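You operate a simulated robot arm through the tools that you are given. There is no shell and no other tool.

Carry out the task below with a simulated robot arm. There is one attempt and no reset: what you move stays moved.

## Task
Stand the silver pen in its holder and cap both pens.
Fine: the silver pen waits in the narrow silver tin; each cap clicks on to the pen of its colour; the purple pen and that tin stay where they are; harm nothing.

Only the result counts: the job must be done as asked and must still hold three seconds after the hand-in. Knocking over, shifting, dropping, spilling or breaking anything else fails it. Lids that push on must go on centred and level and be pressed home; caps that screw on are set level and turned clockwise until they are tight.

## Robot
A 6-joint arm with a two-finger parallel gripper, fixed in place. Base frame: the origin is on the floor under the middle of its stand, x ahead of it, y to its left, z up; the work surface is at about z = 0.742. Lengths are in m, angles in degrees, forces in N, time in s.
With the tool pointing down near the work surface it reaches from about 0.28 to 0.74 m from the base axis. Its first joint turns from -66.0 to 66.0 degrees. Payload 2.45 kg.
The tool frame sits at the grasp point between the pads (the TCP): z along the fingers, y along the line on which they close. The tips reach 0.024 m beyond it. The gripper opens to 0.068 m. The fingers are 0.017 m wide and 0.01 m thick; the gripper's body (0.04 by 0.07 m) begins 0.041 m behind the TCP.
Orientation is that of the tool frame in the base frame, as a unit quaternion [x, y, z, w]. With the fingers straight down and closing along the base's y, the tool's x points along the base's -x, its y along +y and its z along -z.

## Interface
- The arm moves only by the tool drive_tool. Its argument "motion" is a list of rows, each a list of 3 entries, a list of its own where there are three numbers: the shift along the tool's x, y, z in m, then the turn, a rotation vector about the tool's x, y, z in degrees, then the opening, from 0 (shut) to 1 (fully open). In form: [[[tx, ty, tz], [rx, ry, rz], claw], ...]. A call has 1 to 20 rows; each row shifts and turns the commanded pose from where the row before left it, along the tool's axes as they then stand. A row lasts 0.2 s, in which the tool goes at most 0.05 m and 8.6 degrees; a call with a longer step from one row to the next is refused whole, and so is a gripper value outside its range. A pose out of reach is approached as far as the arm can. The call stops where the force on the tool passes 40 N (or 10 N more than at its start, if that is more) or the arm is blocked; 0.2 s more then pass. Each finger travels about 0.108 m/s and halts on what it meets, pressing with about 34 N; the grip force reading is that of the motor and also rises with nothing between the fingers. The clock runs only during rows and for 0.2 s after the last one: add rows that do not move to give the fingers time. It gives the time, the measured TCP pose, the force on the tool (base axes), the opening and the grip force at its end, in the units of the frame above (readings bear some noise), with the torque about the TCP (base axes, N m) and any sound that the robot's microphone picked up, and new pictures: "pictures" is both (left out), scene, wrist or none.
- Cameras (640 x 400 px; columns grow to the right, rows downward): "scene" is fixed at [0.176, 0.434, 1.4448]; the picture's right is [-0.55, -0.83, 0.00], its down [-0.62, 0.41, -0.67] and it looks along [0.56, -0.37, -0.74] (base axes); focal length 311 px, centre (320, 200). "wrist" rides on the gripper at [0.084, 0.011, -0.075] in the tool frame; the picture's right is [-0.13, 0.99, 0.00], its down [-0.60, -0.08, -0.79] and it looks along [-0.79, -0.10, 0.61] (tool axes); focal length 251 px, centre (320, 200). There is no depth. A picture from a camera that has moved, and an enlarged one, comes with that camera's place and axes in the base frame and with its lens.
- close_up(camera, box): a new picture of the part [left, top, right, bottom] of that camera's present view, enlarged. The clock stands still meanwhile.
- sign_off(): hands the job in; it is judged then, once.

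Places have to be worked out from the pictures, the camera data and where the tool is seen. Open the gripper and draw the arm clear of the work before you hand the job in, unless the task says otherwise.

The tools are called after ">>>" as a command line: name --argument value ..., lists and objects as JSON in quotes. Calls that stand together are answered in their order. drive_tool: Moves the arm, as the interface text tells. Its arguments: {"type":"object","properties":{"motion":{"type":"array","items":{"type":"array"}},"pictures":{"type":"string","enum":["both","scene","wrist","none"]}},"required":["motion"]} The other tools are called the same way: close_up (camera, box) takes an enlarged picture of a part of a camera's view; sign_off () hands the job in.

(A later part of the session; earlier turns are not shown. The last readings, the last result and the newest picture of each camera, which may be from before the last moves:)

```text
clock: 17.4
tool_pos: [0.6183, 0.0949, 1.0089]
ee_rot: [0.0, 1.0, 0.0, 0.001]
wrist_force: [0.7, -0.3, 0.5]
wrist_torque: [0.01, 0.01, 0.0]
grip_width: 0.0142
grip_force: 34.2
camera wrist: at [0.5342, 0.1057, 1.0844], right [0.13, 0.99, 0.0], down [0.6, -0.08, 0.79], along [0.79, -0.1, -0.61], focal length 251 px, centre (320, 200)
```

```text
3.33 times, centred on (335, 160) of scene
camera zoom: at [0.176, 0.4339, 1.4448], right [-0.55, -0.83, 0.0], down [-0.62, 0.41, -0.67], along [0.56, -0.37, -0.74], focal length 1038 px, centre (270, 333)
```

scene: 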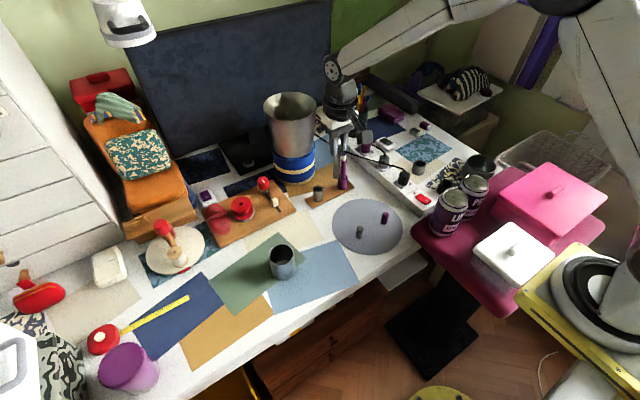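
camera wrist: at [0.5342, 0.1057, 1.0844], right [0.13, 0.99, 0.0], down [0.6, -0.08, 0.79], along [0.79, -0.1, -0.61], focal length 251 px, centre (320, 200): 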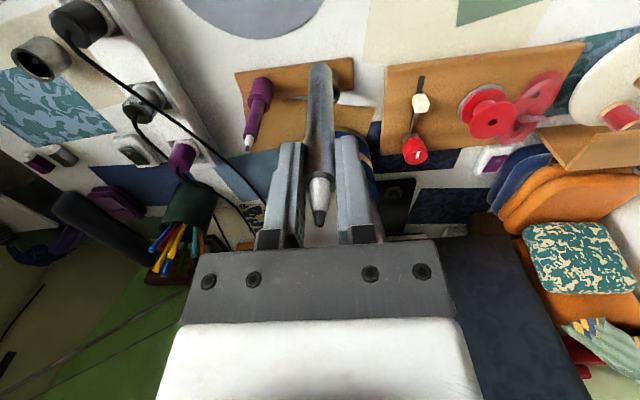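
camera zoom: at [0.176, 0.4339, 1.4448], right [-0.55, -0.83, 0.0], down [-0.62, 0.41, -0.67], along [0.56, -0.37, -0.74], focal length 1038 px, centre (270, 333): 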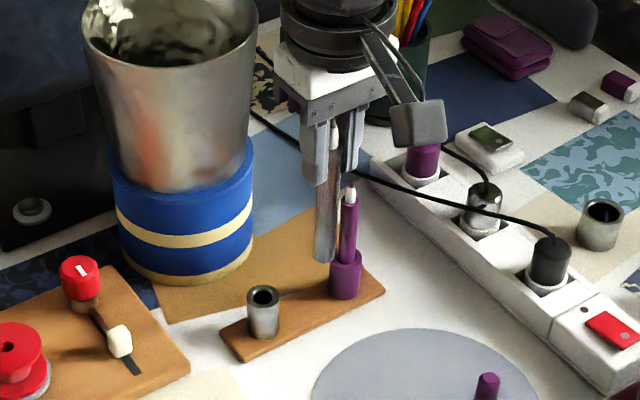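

The pen now hangs vertically and the scene camera can see it. I'll zoom in to measure its tilt and where its bottom end is relative to the TCP.

>>> close_up --camera "scene" --box '[316, 128, 366, 182]'

>>> close_up --camera "wrist" --box '[280, 40, 370, 130]'

>>> close_up --camera "wrist" --box '[230, 50, 330, 160]'

```text
7.41 times, centred on (341, 155) of scene
camera zoom: at [0.176, 0.4339, 1.4448], right [-0.55, -0.83, 0.0], down [-0.62, 0.41, -0.67], along [0.56, -0.37, -0.74], focal length 2306 px, centre (164, 533)
```

zoom: 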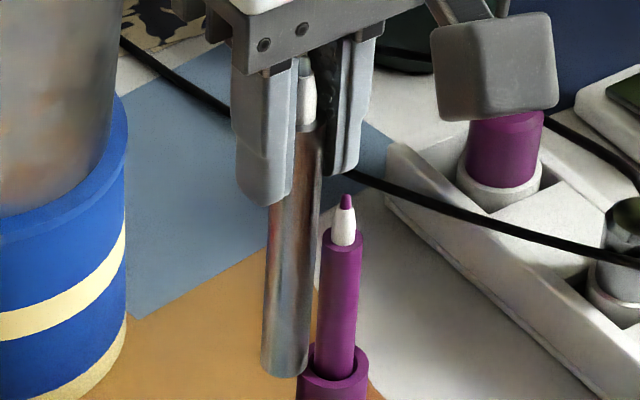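

```text
4.44 times, centred on (325, 85) of wrist
camera zoom: at [0.5342, 0.1057, 1.0844], right [0.13, 0.99, 0.0], down [0.6, -0.08, 0.79], along [0.79, -0.1, -0.61], focal length 1118 px, centre (298, 711)
```

zoom: 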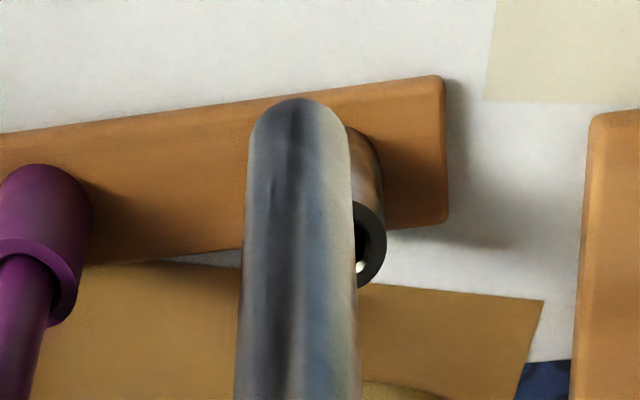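

```text
3.64 times, centred on (280, 105) of wrist
camera zoom: at [0.5342, 0.1057, 1.0844], right [0.13, 0.99, 0.0], down [0.6, -0.08, 0.79], along [0.79, -0.1, -0.61], focal length 914 px, centre (466, 546)
```

zoom: 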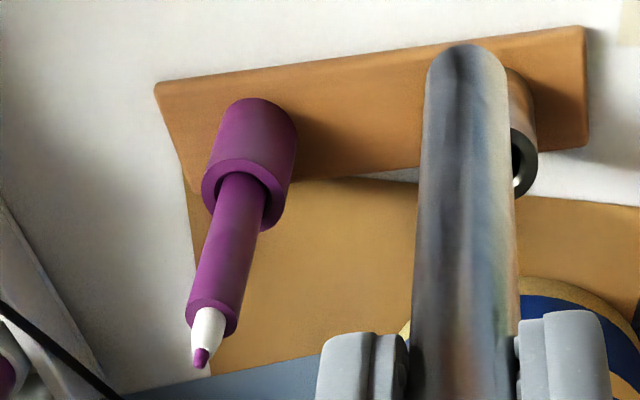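

The pen is vertical to within about 0.5°, 15.4 mm thick, with its bottom about 0.102 m below the TCP. The narrow tin is near (0.696, 0.096) with its rim at z ≈ 0.798, so I'll move to hover about 30 mm above it.

>>> drive_tool --motion '[[[-0.0259, 0, 0.0263], [0, 0, 0], 0], [[-0.0259, 0, 0.0263], [0, 0, 0], 0], [[-0.0259, 0, 0.0263], [0, 0, 0], 0], [[0, 0, 0], [0, 0, 0], 0]]' --pictures "both"

>>> close_up --camera "wrist" --box '[250, 0, 390, 140]'

>>> close_up --camera "scene" --box '[290, 140, 350, 210]'

```text
clock: 18.4
tool_pos: [0.6957, 0.0941, 0.9298]
ee_rot: [0.0, 1.0, -0.001, 0.001]
wrist_force: [0.6, 0.4, -0.4]
wrist_torque: [-0.01, -0.01, 0.02]
grip_width: 0.0144
grip_force: 33.4
camera wrist: at [0.6111, 0.1049, 1.0047], right [0.13, 0.99, 0.0], down [0.6, -0.08, 0.79], along [0.79, -0.1, -0.61], focal length 251 px, centre (320, 200)
```

scene: 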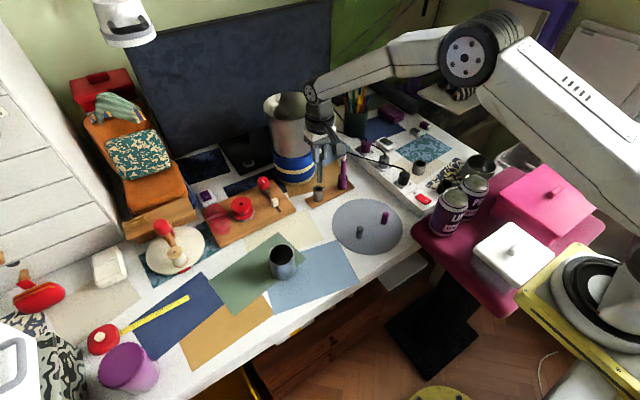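
wrist: 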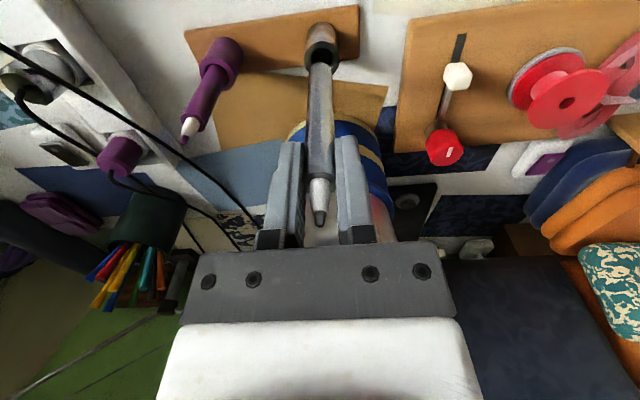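

```text
2.86 times, centred on (320, 70) of wrist
camera zoom: at [0.6111, 0.1049, 1.0047], right [0.13, 0.99, 0.0], down [0.6, -0.08, 0.79], along [0.79, -0.1, -0.61], focal length 718 px, centre (320, 571)
```

zoom: 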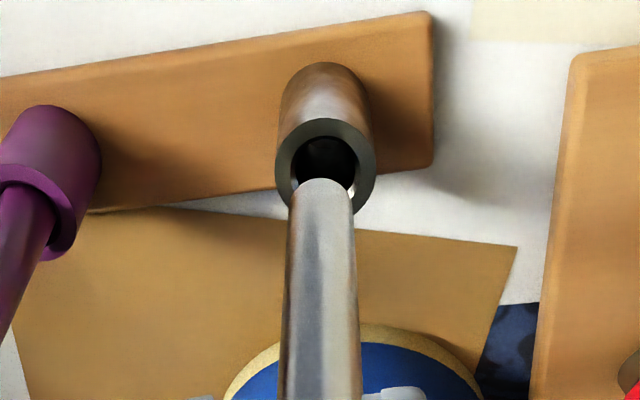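

```text
5.71 times, centred on (320, 175) of scene
camera zoom: at [0.176, 0.434, 1.4448], right [-0.55, -0.83, 0.0], down [-0.62, 0.41, -0.67], along [0.56, -0.37, -0.74], focal length 1779 px, centre (320, 343)
```

zoom: 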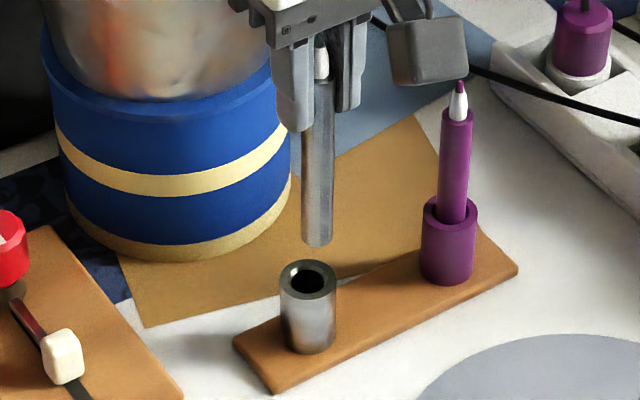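

Triangulating from both cameras puts the tin's mouth at (0.700, 0.0946, 0.7935), with the pen bottom about 4.5 mm short in x and 1.3 mm in y. I'll correct for that and go down to roughly 12 mm above the mouth.

>>> drive_tool --motion '[[[-0.0045, 0.0013, 0], [0, 0, 0], 0], [[0, 0, 0.022], [0, 0, 0], 0], [[0, 0, 0], [0, 0, 0], 0]]' --pictures "both"

>>> close_up --camera "wrist" --box '[270, 0, 370, 80]'

>>> close_up --camera "scene" --box '[300, 160, 340, 205]'

```text
clock: 19.2
tool_pos: [0.6996, 0.0958, 0.9091]
ee_rot: [0.0, 1.0, 0.0, 0.001]
wrist_force: [0.0, -0.3, 0.4]
wrist_torque: [0.01, 0.01, -0.02]
grip_width: 0.0143
grip_force: 34.0
camera wrist: at [0.6157, 0.1058, 0.9832], right [0.13, 0.99, 0.0], down [0.6, -0.08, 0.79], along [0.79, -0.1, -0.61], focal length 251 px, centre (320, 200)
```

scene: 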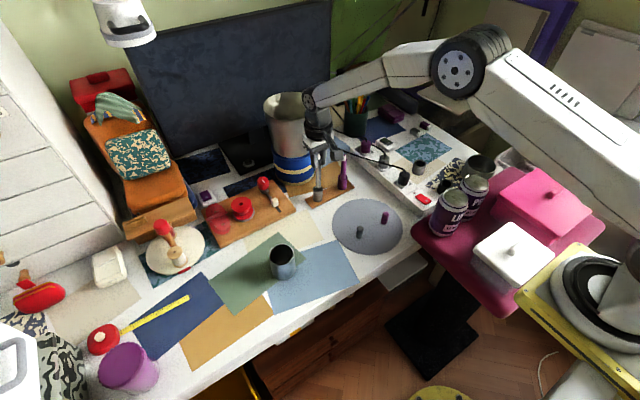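
wrist: 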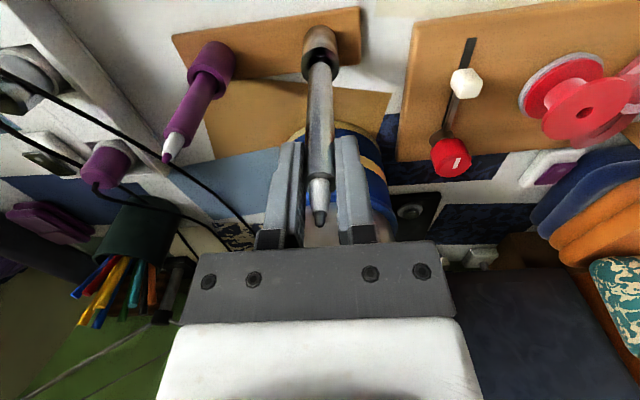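

```text
5.00 times, centred on (320, 40) of wrist
camera zoom: at [0.6157, 0.1058, 0.9832], right [0.13, 0.99, 0.0], down [0.6, -0.08, 0.79], along [0.79, -0.1, -0.61], focal length 1257 px, centre (320, 1000)
```

zoom: 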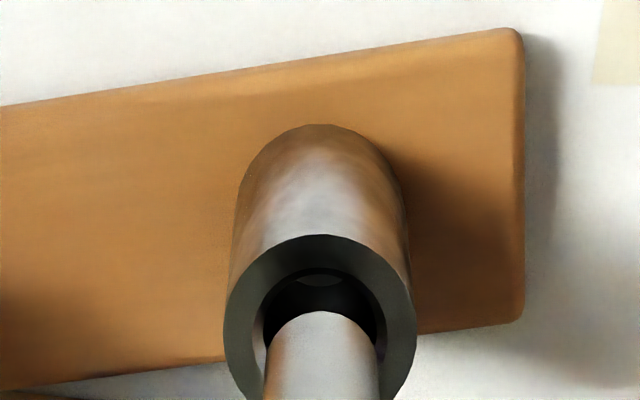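

```text
8.89 times, centred on (320, 182) of scene
camera zoom: at [0.176, 0.434, 1.4448], right [-0.55, -0.83, 0.0], down [-0.62, 0.41, -0.67], along [0.56, -0.37, -0.74], focal length 2767 px, centre (320, 356)
```

zoom: 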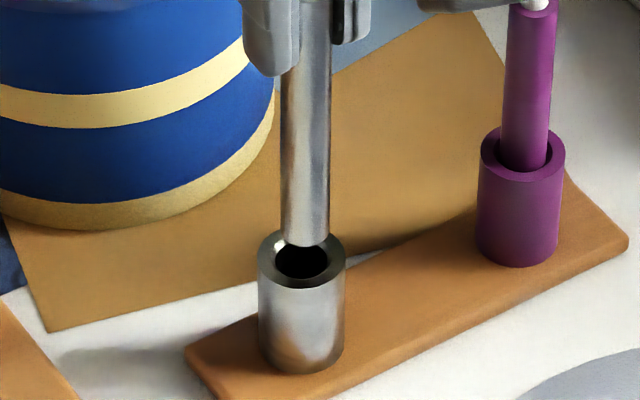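

Lateral alignment looks within about 1 mm. I'll make a small correction and lower to just above the mouth for a final check.

>>> drive_tool --motion '[[[-0.0005, 0.0009, 0], [0, 0, 0], 0], [[0, 0, 0.0095], [0, 0, 0], 0], [[0, 0, 0], [0, 0, 0], 0]]' --pictures "both"

>>> close_up --camera "wrist" --box '[280, 0, 360, 60]'

>>> close_up --camera "scene" --box '[304, 170, 332, 202]'

```text
clock: 20.0
tool_pos: [0.7031, 0.098, 0.8996]
ee_rot: [0.0, 1.0, 0.0, 0.001]
wrist_force: [0.9, 0.6, -0.3]
wrist_torque: [-0.03, 0.02, 0.02]
grip_width: 0.0141
grip_force: 34.1
camera wrist: at [0.6177, 0.1077, 0.9736], right [0.13, 0.99, 0.0], down [0.6, -0.08, 0.79], along [0.79, -0.1, -0.61], focal length 251 px, centre (320, 200)
```

scene: 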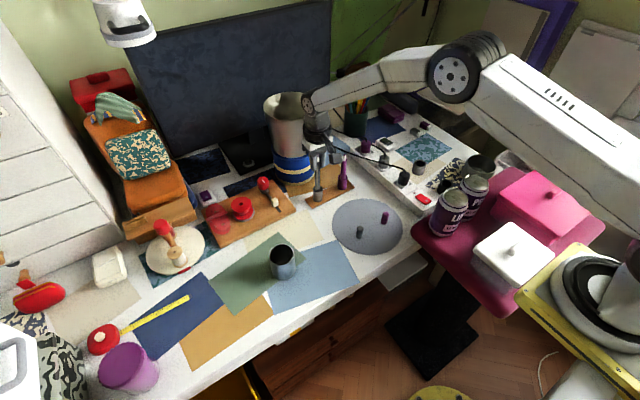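
wrist: 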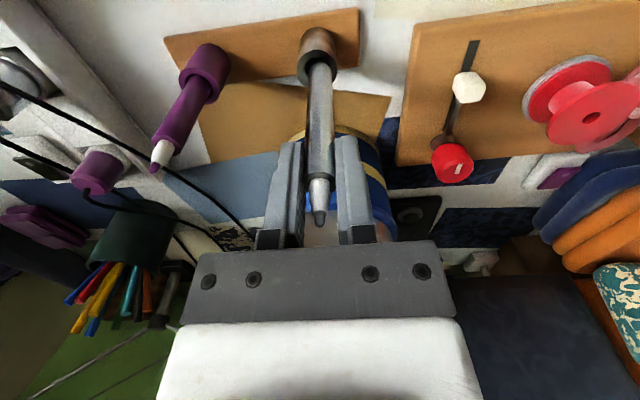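

```text
6.67 times, centred on (320, 30) of wrist
camera zoom: at [0.6177, 0.1077, 0.9736], right [0.13, 0.99, 0.0], down [0.6, -0.08, 0.79], along [0.79, -0.1, -0.61], focal length 1676 px, centre (320, 1333)
```

zoom: 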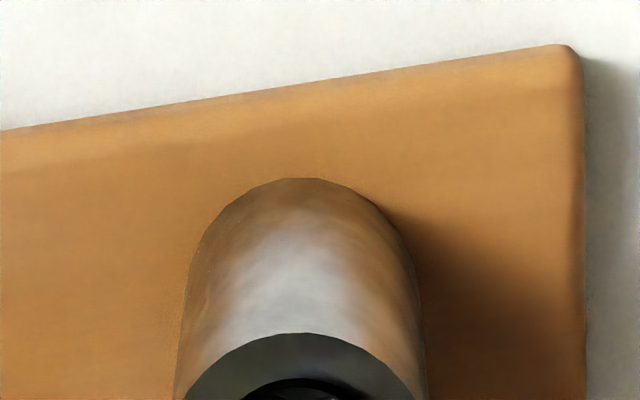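

```text
12.50 times, centred on (318, 186) of scene
camera zoom: at [0.176, 0.434, 1.4448], right [-0.55, -0.83, 0.0], down [-0.62, 0.41, -0.67], along [0.56, -0.37, -0.74], focal length 3891 px, centre (345, 375)
```

zoom: 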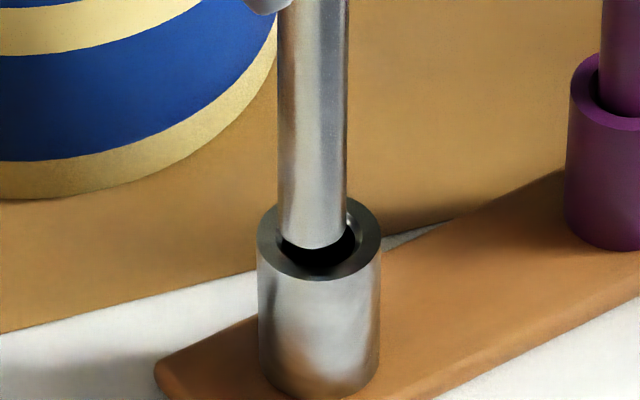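

The scene view now shows the pen slightly too far in +x and +y, and the reported camera pose agrees. I'll check the wrist view at the right spot before correcting.

>>> close_up --camera "wrist" --box '[285, 25, 355, 85]'

```text
6.67 times, centred on (320, 55) of wrist
camera zoom: at [0.6177, 0.1077, 0.9736], right [0.13, 0.99, 0.0], down [0.6, -0.08, 0.79], along [0.79, -0.1, -0.61], focal length 1676 px, centre (320, 1167)
```

zoom: 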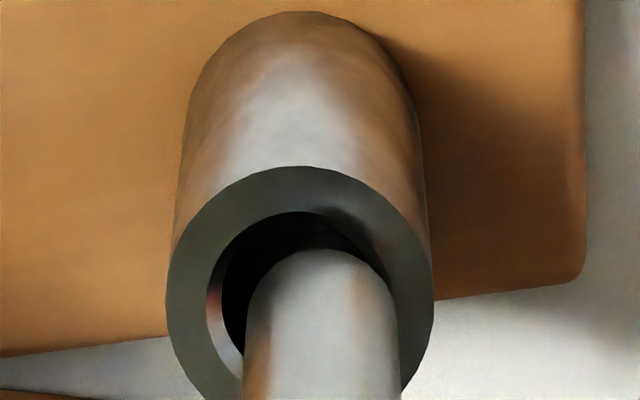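

The wrist view shows the pen about 2.2 mm too far in +y and perhaps 1 mm in +x. I'll correct that and re-check.

>>> drive_tool --motion '[[[0.0008, -0.002, 0], [0, 0, 0], 0], [[0, 0, 0], [0, 0, 0], 0], [[0, 0, 0], [0, 0, 0], 0]]' --pictures "none"

>>> close_up --camera "wrist" --box '[285, 25, 355, 85]'

>>> close_up --camera "scene" --box '[304, 170, 332, 202]'

```text
clock: 20.8
tool_pos: [0.7007, 0.0941, 0.8995]
ee_rot: [0.001, 1.0, 0.0, 0.002]
wrist_force: [-1.2, 0.3, 0.2]
wrist_torque: [-0.01, 0.05, 0.0]
grip_width: 0.0142
grip_force: 33.6
```

```text
6.67 times, centred on (320, 55) of wrist
camera zoom: at [0.6167, 0.1055, 0.9736], right [0.13, 0.99, 0.0], down [0.6, -0.08, 0.79], along [0.79, -0.1, -0.61], focal length 1676 px, centre (320, 1167)
```

zoom: 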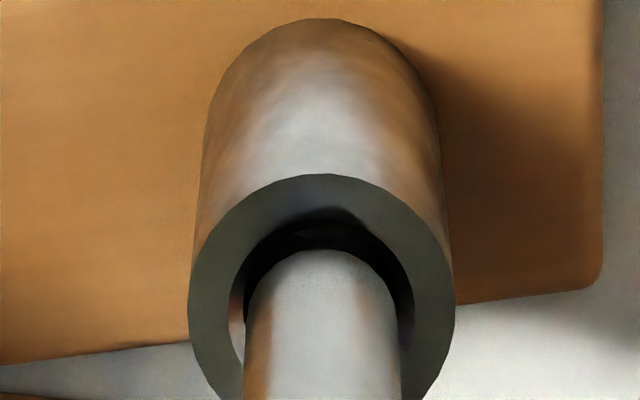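

```text
12.50 times, centred on (318, 186) of scene
camera zoom: at [0.176, 0.434, 1.4448], right [-0.55, -0.83, 0.0], down [-0.62, 0.41, -0.67], along [0.56, -0.37, -0.74], focal length 3891 px, centre (345, 375)
```

zoom: 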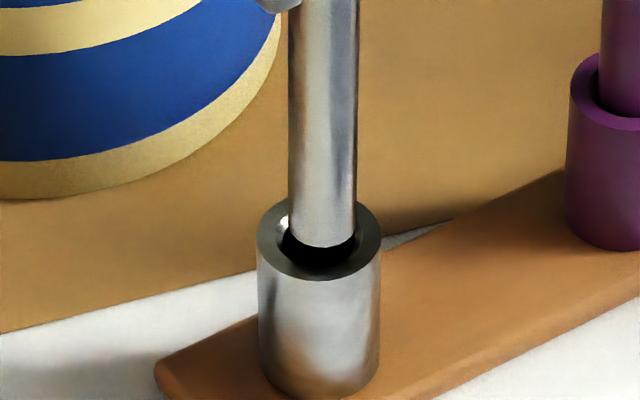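

Reworking the geometry, both cameras now agree: the pen is about 5.4 mm above the rim and 1.8 mm short in x, with y aligned. I'll apply that and re-check.

>>> drive_tool --motion '[[[-0.0018, 0, 0], [0, 0, 0], 0], [[0, 0, 0], [0, 0, 0], 0], [[0, 0, 0], [0, 0, 0], 0]]' --pictures "none"

>>> close_up --camera "wrist" --box '[285, 25, 355, 85]'

>>> close_up --camera "scene" --box '[304, 170, 332, 202]'

```text
clock: 21.6
tool_pos: [0.703, 0.0941, 0.8982]
ee_rot: [0.001, 1.0, 0.0, 0.001]
wrist_force: [-0.5, 0.8, -0.7]
wrist_torque: [0.0, 0.0, -0.01]
grip_width: 0.014
grip_force: 33.8
```

```text
6.67 times, centred on (320, 55) of wrist
camera zoom: at [0.6184, 0.1055, 0.9733], right [0.13, 0.99, 0.0], down [0.6, -0.08, 0.79], along [0.79, -0.1, -0.61], focal length 1676 px, centre (320, 1167)
```

zoom: 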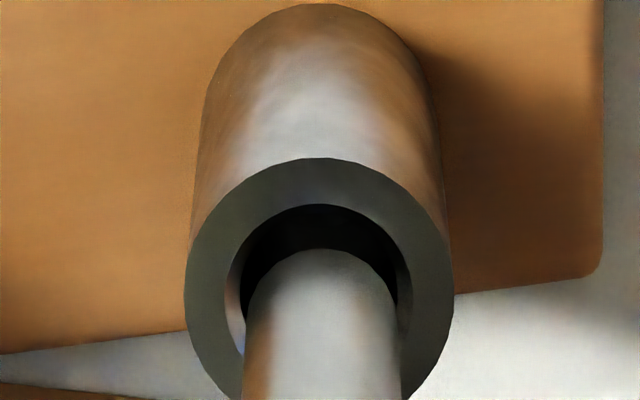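

```text
12.50 times, centred on (318, 186) of scene
camera zoom: at [0.176, 0.434, 1.4448], right [-0.55, -0.83, 0.0], down [-0.62, 0.41, -0.67], along [0.56, -0.37, -0.74], focal length 3891 px, centre (345, 375)
```

zoom: 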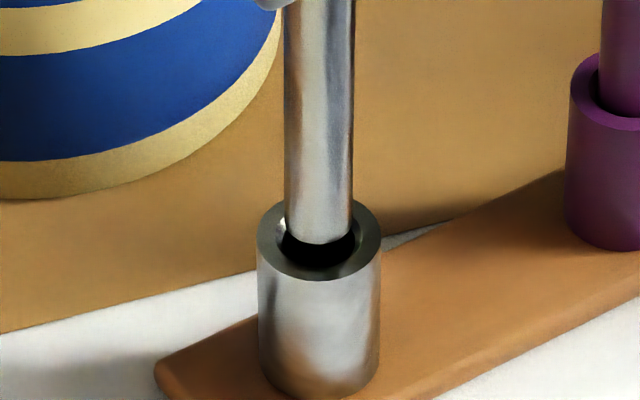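

Everything is centred to within about 0.4 mm. I'll apply a last small y trim and lower 9 mm so the pen just enters the mouth, watching the force.

>>> drive_tool --motion '[[[0, -0.0003, 0.003], [0, 0, 0], 0], [[0, 0, 0.003], [0, 0, 0], 0], [[0, 0, 0.003], [0, 0, 0], 0], [[0, 0, 0], [0, 0, 0], 0]]' --pictures "none"

>>> close_up --camera "wrist" --box '[285, 25, 355, 85]'

>>> close_up --camera "scene" --box '[304, 170, 332, 202]'

```text
clock: 22.6
tool_pos: [0.7034, 0.0944, 0.8901]
ee_rot: [0.0, 1.0, 0.0, 0.001]
wrist_force: [0.0, -0.5, 0.0]
wrist_torque: [-0.02, -0.01, 0.0]
grip_width: 0.0141
grip_force: 33.9
```

```text
6.67 times, centred on (320, 55) of wrist
camera zoom: at [0.6194, 0.1046, 0.9649], right [0.13, 0.99, 0.0], down [0.6, -0.08, 0.79], along [0.79, -0.1, -0.61], focal length 1676 px, centre (320, 1167)
```

zoom: 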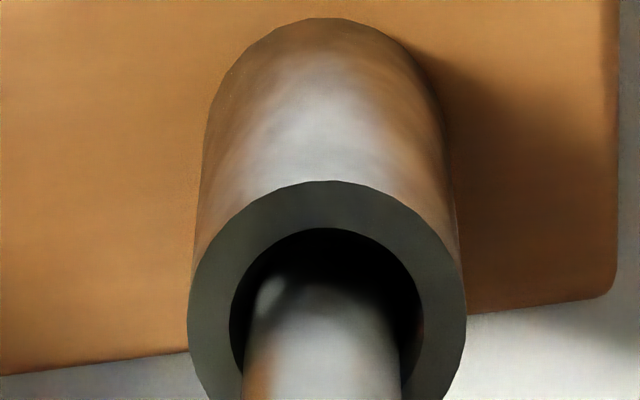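

```text
12.50 times, centred on (318, 186) of scene
camera zoom: at [0.176, 0.434, 1.4448], right [-0.55, -0.83, 0.0], down [-0.62, 0.41, -0.67], along [0.56, -0.37, -0.74], focal length 3891 px, centre (345, 375)
```

zoom: 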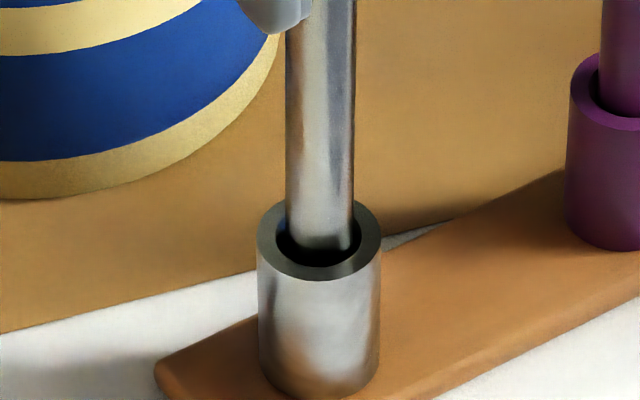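

The pen tip end is inside the mouth with no force, so I'll keep lowering in small steps.

>>> drive_tool --motion '[[[0, 0.0002, 0.004], [0, 0, 0], 0], [[0, 0, 0.004], [0, 0, 0], 0], [[0, 0, 0.004], [0, 0, 0], 0], [[0, 0, 0], [0, 0, 0], 0]]' --pictures "none"

>>> close_up --camera "wrist" --box '[285, 25, 355, 85]'

>>> close_up --camera "scene" --box '[304, 160, 332, 202]'

```text
clock: 23.6
tool_pos: [0.704, 0.0945, 0.8778]
ee_rot: [0.001, 1.0, 0.0, 0.001]
wrist_force: [-0.1, -0.2, -0.3]
wrist_torque: [0.02, -0.03, 0.01]
grip_width: 0.0143
grip_force: 33.6
```

```text
6.67 times, centred on (320, 55) of wrist
camera zoom: at [0.6193, 0.1049, 0.9532], right [0.13, 0.99, 0.0], down [0.6, -0.08, 0.79], along [0.79, -0.1, -0.61], focal length 1676 px, centre (320, 1167)
```

zoom: 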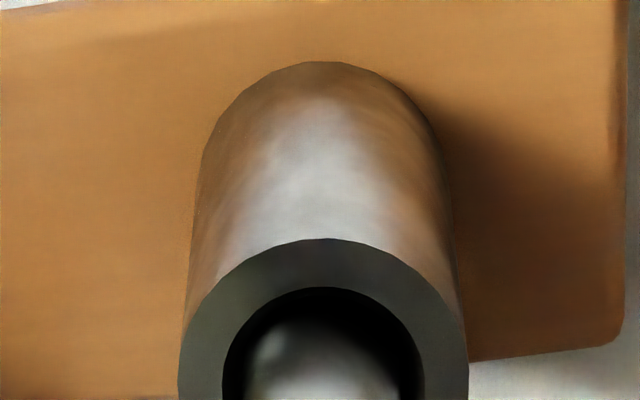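

```text
9.52 times, centred on (318, 181) of scene
camera zoom: at [0.176, 0.434, 1.4448], right [-0.55, -0.83, 0.0], down [-0.62, 0.41, -0.67], along [0.56, -0.37, -0.74], focal length 2964 px, centre (339, 381)
```

zoom: 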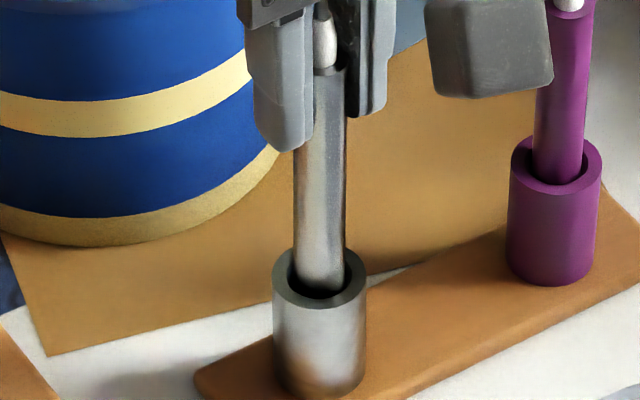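

It's inserted about 15 mm with no resistance. I'll continue down, with finer steps toward the floor.

>>> drive_tool --motion '[[[0, 0, 0.005], [0, 0, 0], 0], [[0, 0, 0.005], [0, 0, 0], 0], [[0, 0, 0.005], [0, 0, 0], 0], [[0, 0, 0.002], [0, 0, 0], 0], [[0, 0, 0], [0, 0, 0], 0]]' --pictures "none"

>>> close_up --camera "scene" --box '[304, 150, 350, 202]'

```text
clock: 24.8
tool_pos: [0.7024, 0.0954, 0.861]
ee_rot: [0.0, 1.0, -0.001, 0.002]
wrist_force: [-0.3, 0.3, -0.4]
wrist_torque: [0.01, -0.01, 0.04]
grip_width: 0.0144
grip_force: 33.8
```

```text
7.69 times, centred on (327, 176) of scene
camera zoom: at [0.176, 0.434, 1.4448], right [-0.55, -0.83, 0.0], down [-0.62, 0.41, -0.67], along [0.56, -0.37, -0.74], focal length 2394 px, centre (266, 385)
```

zoom: 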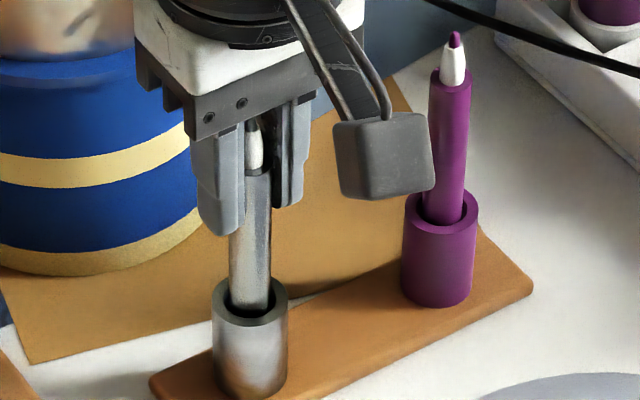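

Still no contact and the pen is about 32 mm deep. I'll creep down in small steps until it touches the floor.

>>> drive_tool --motion '[[[0, 0, 0.0015], [0, 0, 0], 0], [[0, 0, 0.0015], [0, 0, 0], 0], [[0, 0, 0.001], [0, 0, 0], 0], [[0, 0, 0], [0, 0, 0], 0]]' --pictures "none"

```text
clock: 25.8
tool_pos: [0.7046, 0.0954, 0.8575]
ee_rot: [0.0, 1.0, 0.0, 0.0]
wrist_force: [-0.1, 0.5, -0.3]
wrist_torque: [0.01, 0.02, 0.02]
grip_width: 0.0141
grip_force: 34.2
```

There's still no contact force, so I'll continue in 1 mm steps.

>>> drive_tool --motion '[[[0, 0, 0.001], [0, 0, 0], 0], [[0, 0, 0.001], [0, 0, 0], 0], [[0, 0, 0.001], [0, 0, 0], 0], [[0, 0, 0], [0, 0, 0], 0]]' --pictures "none"

```text
clock: 26.8
tool_pos: [0.7037, 0.094, 0.8558]
ee_rot: [0.0, 1.0, 0.0, 0.002]
wrist_force: [-4.6, -0.5, 13.3]
wrist_torque: [0.0, 0.54, 0.02]
grip_width: 0.0143
grip_force: 34.6
```

The floor is reached (13 N), with a slight sideways load in x. I'll back off 1.5 mm, trim x a little, and see if the load clears.

>>> drive_tool --motion '[[[0, 0, -0.0015], [0, 0, 0], 0], [[0.0006, 0, 0], [0, 0, 0], 0], [[0, 0, 0], [0, 0, 0], 0]]' --pictures "both"

>>> close_up --camera "scene" --box '[304, 150, 350, 202]'

>>> close_up --camera "wrist" --box '[270, 40, 370, 140]'

```text
clock: 27.6
tool_pos: [0.704, 0.094, 0.8548]
ee_rot: [0.0, 1.0, -0.001, 0.002]
wrist_force: [1.1, 0.9, 3.6]
wrist_torque: [0.04, -0.14, -0.06]
grip_width: 0.0144
grip_force: 34.0
camera wrist: at [0.6195, 0.1054, 0.9299], right [0.13, 0.99, 0.0], down [0.6, -0.08, 0.8], along [0.79, -0.1, -0.61], focal length 251 px, centre (320, 200)
```

scene: 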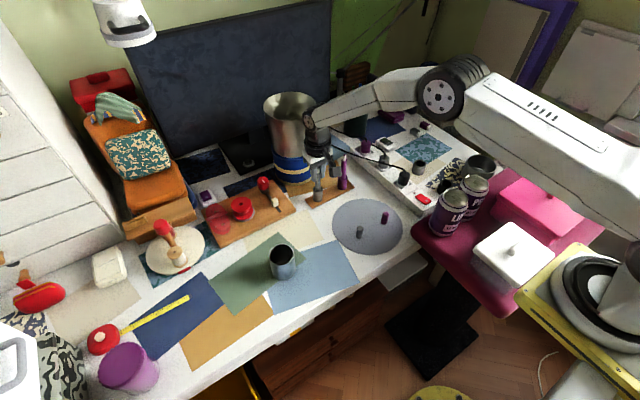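
wrist: 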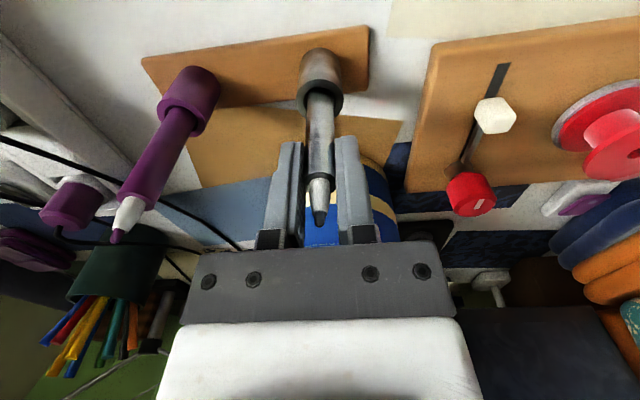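

```text
7.69 times, centred on (327, 176) of scene
camera zoom: at [0.1759, 0.4339, 1.4449], right [-0.55, -0.83, 0.0], down [-0.62, 0.41, -0.67], along [0.56, -0.37, -0.74], focal length 2394 px, centre (266, 385)
```

zoom: 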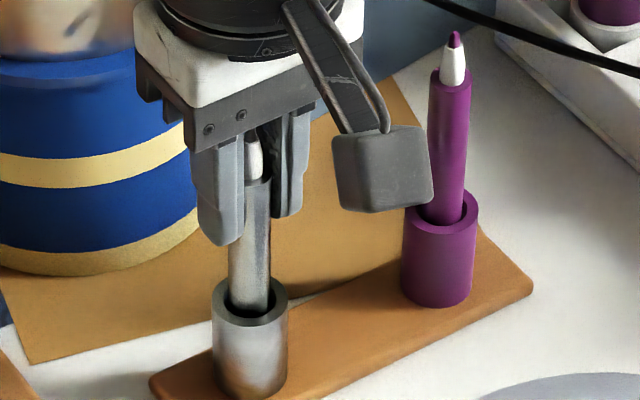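

```text
4.00 times, centred on (320, 90) of wrist
camera zoom: at [0.6195, 0.1054, 0.9299], right [0.13, 0.99, 0.0], down [0.6, -0.08, 0.8], along [0.79, -0.1, -0.61], focal length 1006 px, centre (320, 640)
```

zoom: 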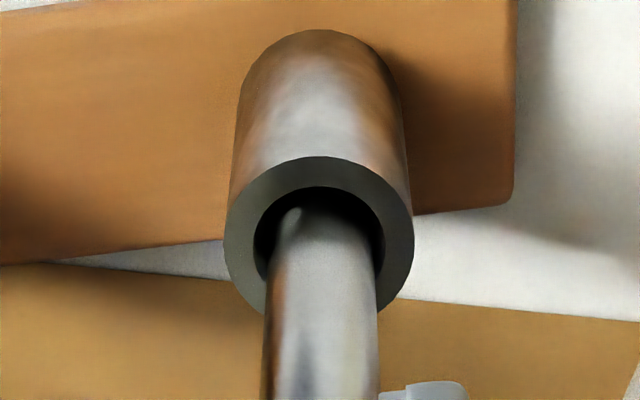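

The load is nearly gone and the pen is seated. I'll open the gripper and rise straight up.

>>> drive_tool --motion '[[[0, 0, 0], [0, 0, 0], 0.4], [[0, 0, 0], [0, 0, 0], 0.7], [[0, 0, 0], [0, 0, 0], 0.7], [[0, 0, -0.02], [0, 0, 0], 0.7], [[0, 0, -0.04], [0, 0, 0], 0.7], [[0, 0, -0.04], [0, 0, 0], 0.7], [[0, 0, 0], [0, 0, 0], 0.7]]' --pictures "both"

>>> close_up --camera "scene" --box '[304, 150, 350, 202]'

>>> close_up --camera "wrist" --box '[220, 0, 420, 170]'

```text
clock: 29.2
tool_pos: [0.7032, 0.0946, 0.9559]
ee_rot: [0.0, 1.0, 0.0, 0.001]
wrist_force: [-0.2, -0.2, -0.2]
wrist_torque: [-0.01, 0.0, 0.01]
grip_width: 0.0478
grip_force: 0.1
camera wrist: at [0.6189, 0.1041, 1.0298], right [0.13, 0.99, 0.0], down [0.6, -0.08, 0.79], along [0.79, -0.1, -0.61], focal length 251 px, centre (320, 200)
```

scene: 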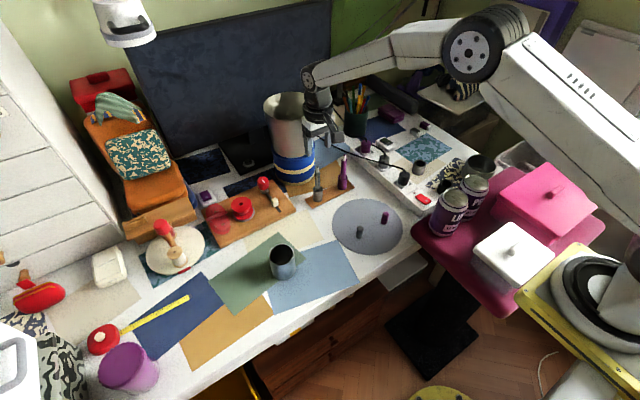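
wrist: 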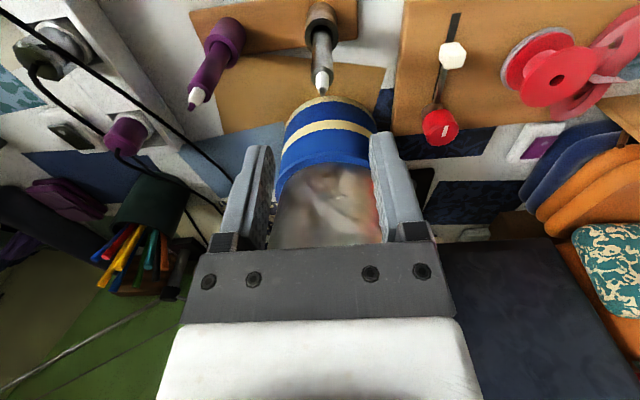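

```text
7.69 times, centred on (327, 176) of scene
camera zoom: at [0.176, 0.434, 1.4448], right [-0.55, -0.83, 0.0], down [-0.62, 0.41, -0.67], along [0.56, -0.37, -0.74], focal length 2394 px, centre (266, 385)
```

zoom: 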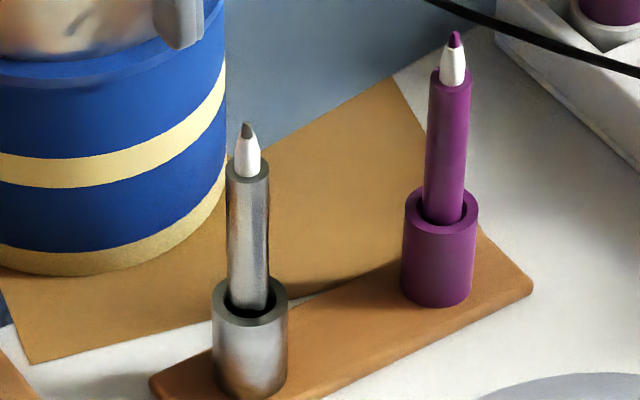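

```text
2.35 times, centred on (320, 85) of wrist
camera zoom: at [0.6189, 0.1041, 1.0298], right [0.13, 0.99, 0.0], down [0.6, -0.08, 0.79], along [0.79, -0.1, -0.61], focal length 592 px, centre (320, 471)
```

zoom: 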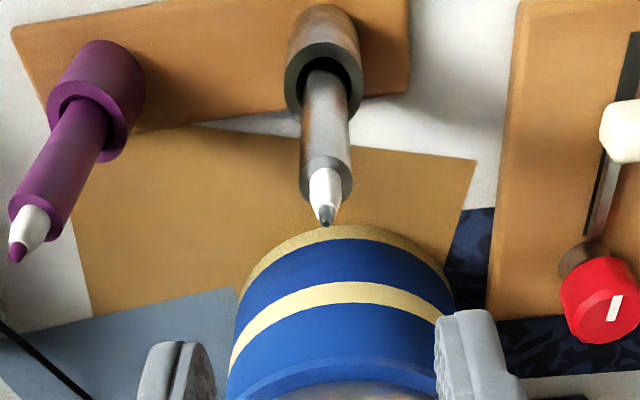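

The silver pen stands in its tin with its tip at about (0.702, 0.0945, 0.881). Next is the silver cap near (0.527, 0.074), so I'll move above it.

>>> drive_tool --motion '[[[0.044, -0.0052, 0], [0, 0, 0], 0.7], [[0.044, -0.0052, 0], [0, 0, 0], 0.7], [[0.044, -0.0052, 0], [0, 0, 0], 0.7], [[0.0443, -0.005, 0], [0, 0, 0], 0.7], [[0, 0, 0.04], [0, 0, 0], 0.7], [[0, 0, 0.04], [0, 0, 0], 0.7], [[0, 0, 0.025], [0, 0, 0], 0.7], [[0, 0, 0], [0, 0, 0], 0.7]]' --pictures "both"

>>> close_up --camera "wrist" --box '[250, 40, 390, 180]'

>>> close_up --camera "scene" --box '[335, 190, 395, 245]'

```text
clock: 31.0
tool_pos: [0.5271, 0.0726, 0.8508]
ee_rot: [0.0, 1.0, -0.001, 0.001]
wrist_force: [-0.2, 0.0, 0.1]
wrist_torque: [-0.01, -0.02, 0.0]
grip_width: 0.0474
grip_force: 0.0
camera wrist: at [0.4418, 0.084, 0.9246], right [0.13, 0.99, 0.0], down [0.6, -0.08, 0.79], along [0.79, -0.1, -0.61], focal length 251 px, centre (320, 200)
```

scene: 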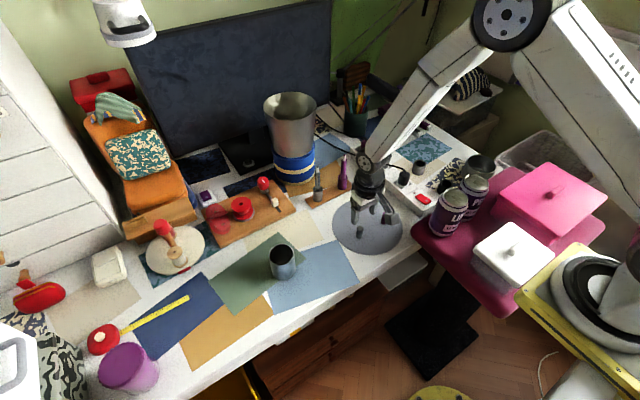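
wrist: 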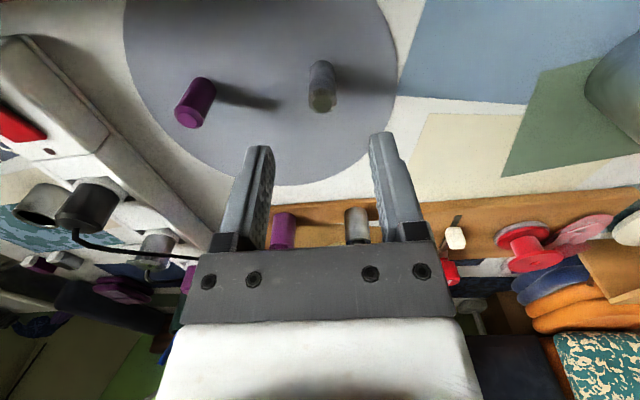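

```text
2.86 times, centred on (320, 110) of wrist
camera zoom: at [0.4418, 0.084, 0.9246], right [0.13, 0.99, 0.0], down [0.6, -0.08, 0.79], along [0.79, -0.1, -0.61], focal length 718 px, centre (320, 457)
```

zoom: 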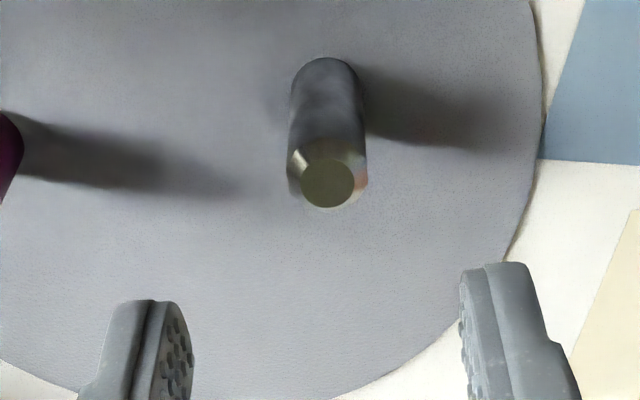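

```text
7.27 times, centred on (365, 218) of scene
camera zoom: at [0.176, 0.434, 1.4448], right [-0.55, -0.83, 0.0], down [-0.62, 0.41, -0.67], along [0.56, -0.37, -0.74], focal length 2264 px, centre (-7, 73)
```

zoom: 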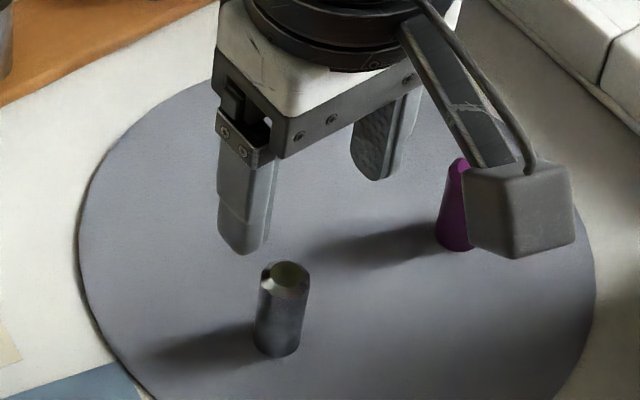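

The cap is at about (0.5275, 0.0743) with its top at z ≈ 0.785. I'll make a small correction and go down to cap-top level to check alignment.

>>> drive_tool --motion '[[[-0.001, 0.0013, 0], [0, 0, 0], 0.7], [[0, 0, 0.02], [0, 0, 0], 0.7], [[0, 0, 0.018], [0, 0, 0], 0.7], [[0, 0, 0], [0, 0, 0], 0.7]]' --pictures "none"

>>> close_up --camera "wrist" --box '[250, 60, 390, 200]'

>>> close_up --camera "scene" --box '[335, 190, 395, 245]'

```text
clock: 32.0
tool_pos: [0.5276, 0.0756, 0.8124]
ee_rot: [0.0, 1.0, 0.0, 0.001]
wrist_force: [-0.4, -0.1, -0.3]
wrist_torque: [0.03, 0.02, 0.02]
grip_width: 0.0477
grip_force: 0.0
```

```text
2.86 times, centred on (320, 130) of wrist
camera zoom: at [0.4437, 0.0852, 0.8869], right [0.13, 0.99, 0.0], down [0.6, -0.08, 0.79], along [0.79, -0.1, -0.61], focal length 718 px, centre (320, 400)
```

zoom: 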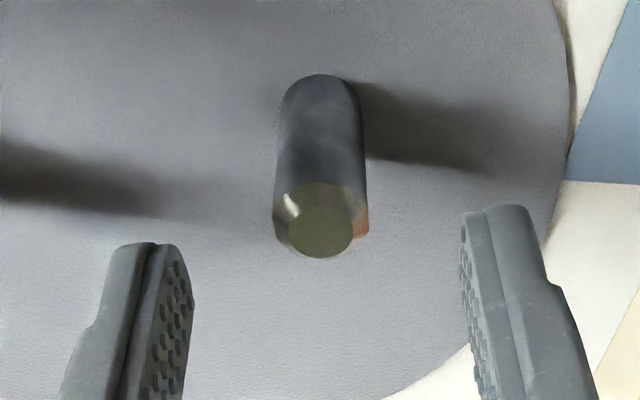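

```text
7.27 times, centred on (365, 218) of scene
camera zoom: at [0.176, 0.434, 1.4448], right [-0.55, -0.83, 0.0], down [-0.62, 0.41, -0.67], along [0.56, -0.37, -0.74], focal length 2264 px, centre (-7, 73)
```

zoom: 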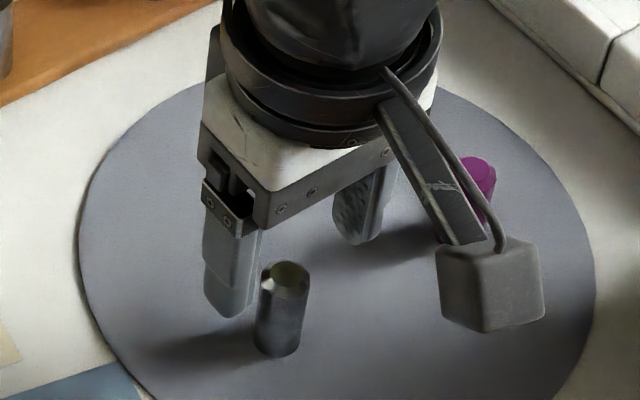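

The cap is centred between the fingers. I'll trim x by 1.5 mm, descend so the pads cover the upper cap (tips about 9 mm above the disc), and check before closing.

>>> drive_tool --motion '[[[0.0015, 0, 0.012], [0, 0, 0], 0.7], [[0, 0, 0.012], [0, 0, 0], 0.7], [[0, 0, 0.011], [0, 0, 0], 0.7], [[0, 0, 0], [0, 0, 0], 0.7]]' --pictures "none"

>>> close_up --camera "wrist" --box '[250, 80, 390, 220]'

>>> close_up --camera "scene" --box '[335, 190, 395, 245]'

```text
clock: 33.0
tool_pos: [0.5279, 0.0736, 0.7774]
ee_rot: [0.0, 1.0, 0.0, 0.001]
wrist_force: [-0.3, 0.0, -0.3]
wrist_torque: [0.01, 0.01, 0.01]
grip_width: 0.0479
grip_force: 0.1
```

```text
2.86 times, centred on (320, 150) of wrist
camera zoom: at [0.4425, 0.0851, 0.8517], right [0.13, 0.99, 0.0], down [0.6, -0.08, 0.79], along [0.79, -0.1, -0.61], focal length 718 px, centre (320, 343)
```

zoom: 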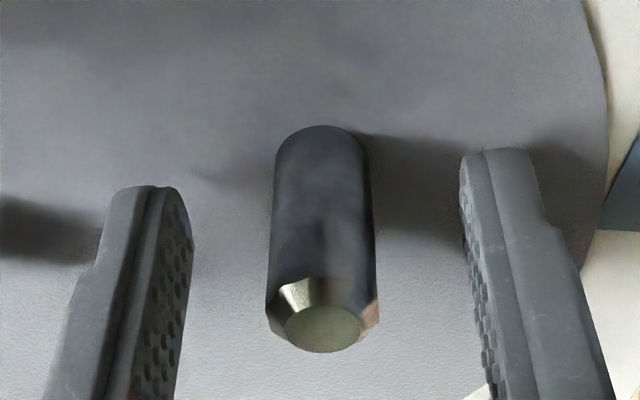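

```text
7.27 times, centred on (365, 218) of scene
camera zoom: at [0.176, 0.434, 1.4448], right [-0.55, -0.83, 0.0], down [-0.62, 0.41, -0.67], along [0.56, -0.37, -0.74], focal length 2264 px, centre (-7, 73)
```

zoom: 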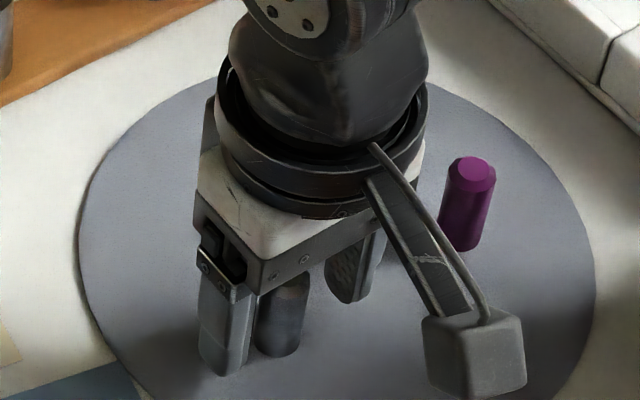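

The cap sits centred between the pads, so I'll close on it.

>>> drive_tool --motion '[[[0, 0, 0], [0, 0, 0], 0.4], [[0, 0, 0], [0, 0, 0], 0.1], [[0, 0, 0], [0, 0, 0], 0.05], [[0, 0, 0], [0, 0, 0], 0.05]]' --pictures "none"

>>> close_up --camera "wrist" --box '[250, 80, 390, 220]'

```text
clock: 34.0
tool_pos: [0.5262, 0.075, 0.7772]
ee_rot: [0.0, 1.0, 0.0, 0.002]
wrist_force: [0.0, -0.4, 0.6]
wrist_torque: [0.0, 0.05, 0.03]
grip_width: 0.0157
grip_force: 34.1
```

```text
2.86 times, centred on (320, 150) of wrist
camera zoom: at [0.4423, 0.0851, 0.8518], right [0.13, 0.99, 0.0], down [0.6, -0.08, 0.79], along [0.79, -0.1, -0.61], focal length 718 px, centre (320, 343)
```

zoom: 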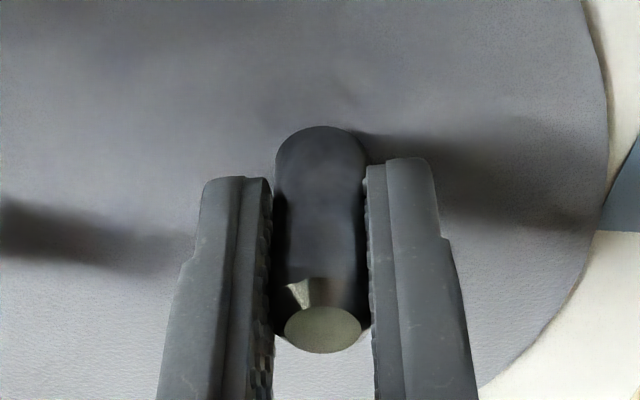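

The silver cap is gripped level. I'll lift it and carry it above the silver pen.

>>> drive_tool --motion '[[[0, 0, -0.02], [0, 0, 0], 0.05], [[0, 0, -0.045], [0, 0, 0], 0.05], [[0, 0, -0.045], [0, 0, 0], 0.05], [[0, 0, -0.045], [0, 0, 0], 0.05], [[0, 0, -0.03], [0, 0, 0], 0.05], [[-0.0437, 0.005, 0], [0, 0, 0], 0.05], [[-0.0437, 0.005, 0], [0, 0, 0], 0.05], [[-0.0437, 0.005, 0], [0, 0, 0], 0.05], [[-0.0437, 0.005, 0], [0, 0, 0], 0.05], [[0, 0, 0], [0, 0, 0], 0.05], [[0, 0, 0], [0, 0, 0], 0.05]]' --pictures "both"

>>> close_up --camera "wrist" --box '[250, 20, 390, 160]'

>>> close_up --camera "scene" --box '[295, 130, 355, 205]'

```text
clock: 36.4
tool_pos: [0.7021, 0.0966, 0.9653]
ee_rot: [0.0, 1.0, 0.0, 0.001]
wrist_force: [0.9, 0.3, 0.0]
wrist_torque: [0.04, -0.04, -0.02]
grip_width: 0.0156
grip_force: 33.9
camera wrist: at [0.617, 0.1057, 1.0396], right [0.13, 0.99, 0.0], down [0.6, -0.08, 0.79], along [0.79, -0.1, -0.61], focal length 251 px, centre (320, 200)
```

scene: 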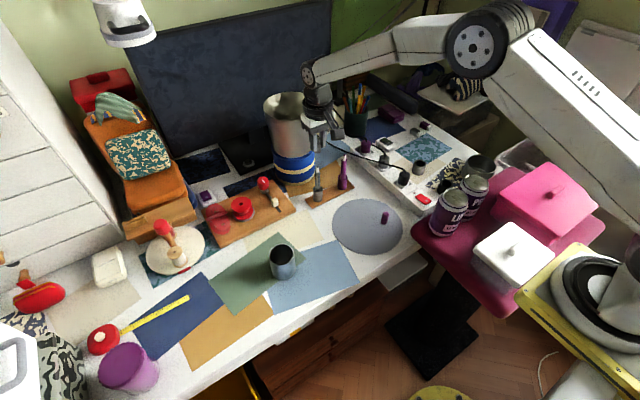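
wrist: 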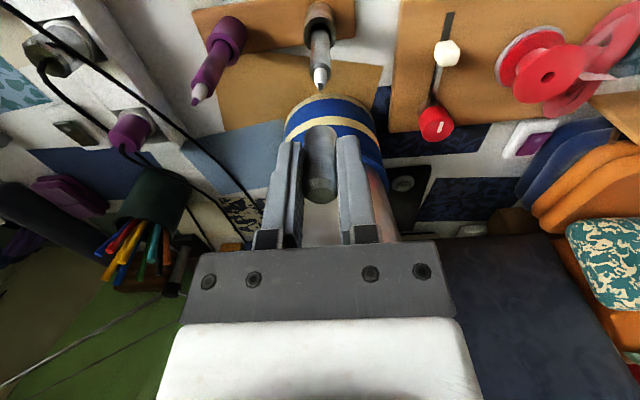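

```text
2.86 times, centred on (320, 90) of wrist
camera zoom: at [0.617, 0.1057, 1.0396], right [0.13, 0.99, 0.0], down [0.6, -0.08, 0.79], along [0.79, -0.1, -0.61], focal length 718 px, centre (320, 514)
```

zoom: 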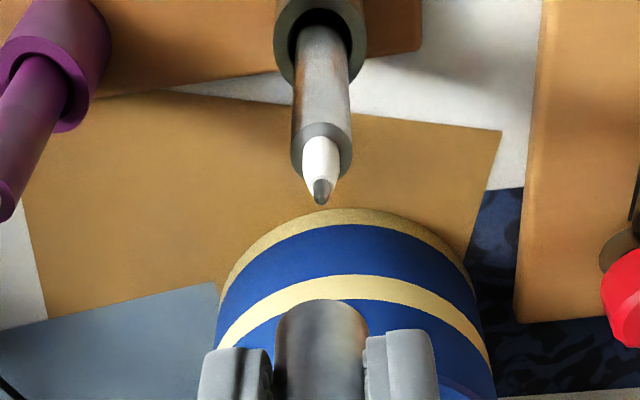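

```text
5.33 times, centred on (325, 168) of scene
camera zoom: at [0.176, 0.434, 1.4448], right [-0.55, -0.83, 0.0], down [-0.62, 0.41, -0.67], along [0.56, -0.37, -0.74], focal length 1660 px, centre (293, 373)
```

zoom: 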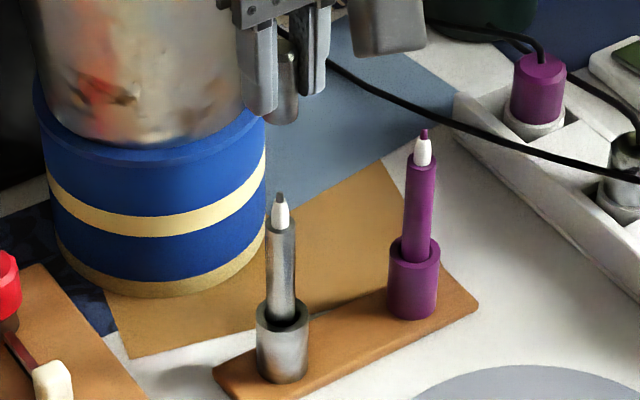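

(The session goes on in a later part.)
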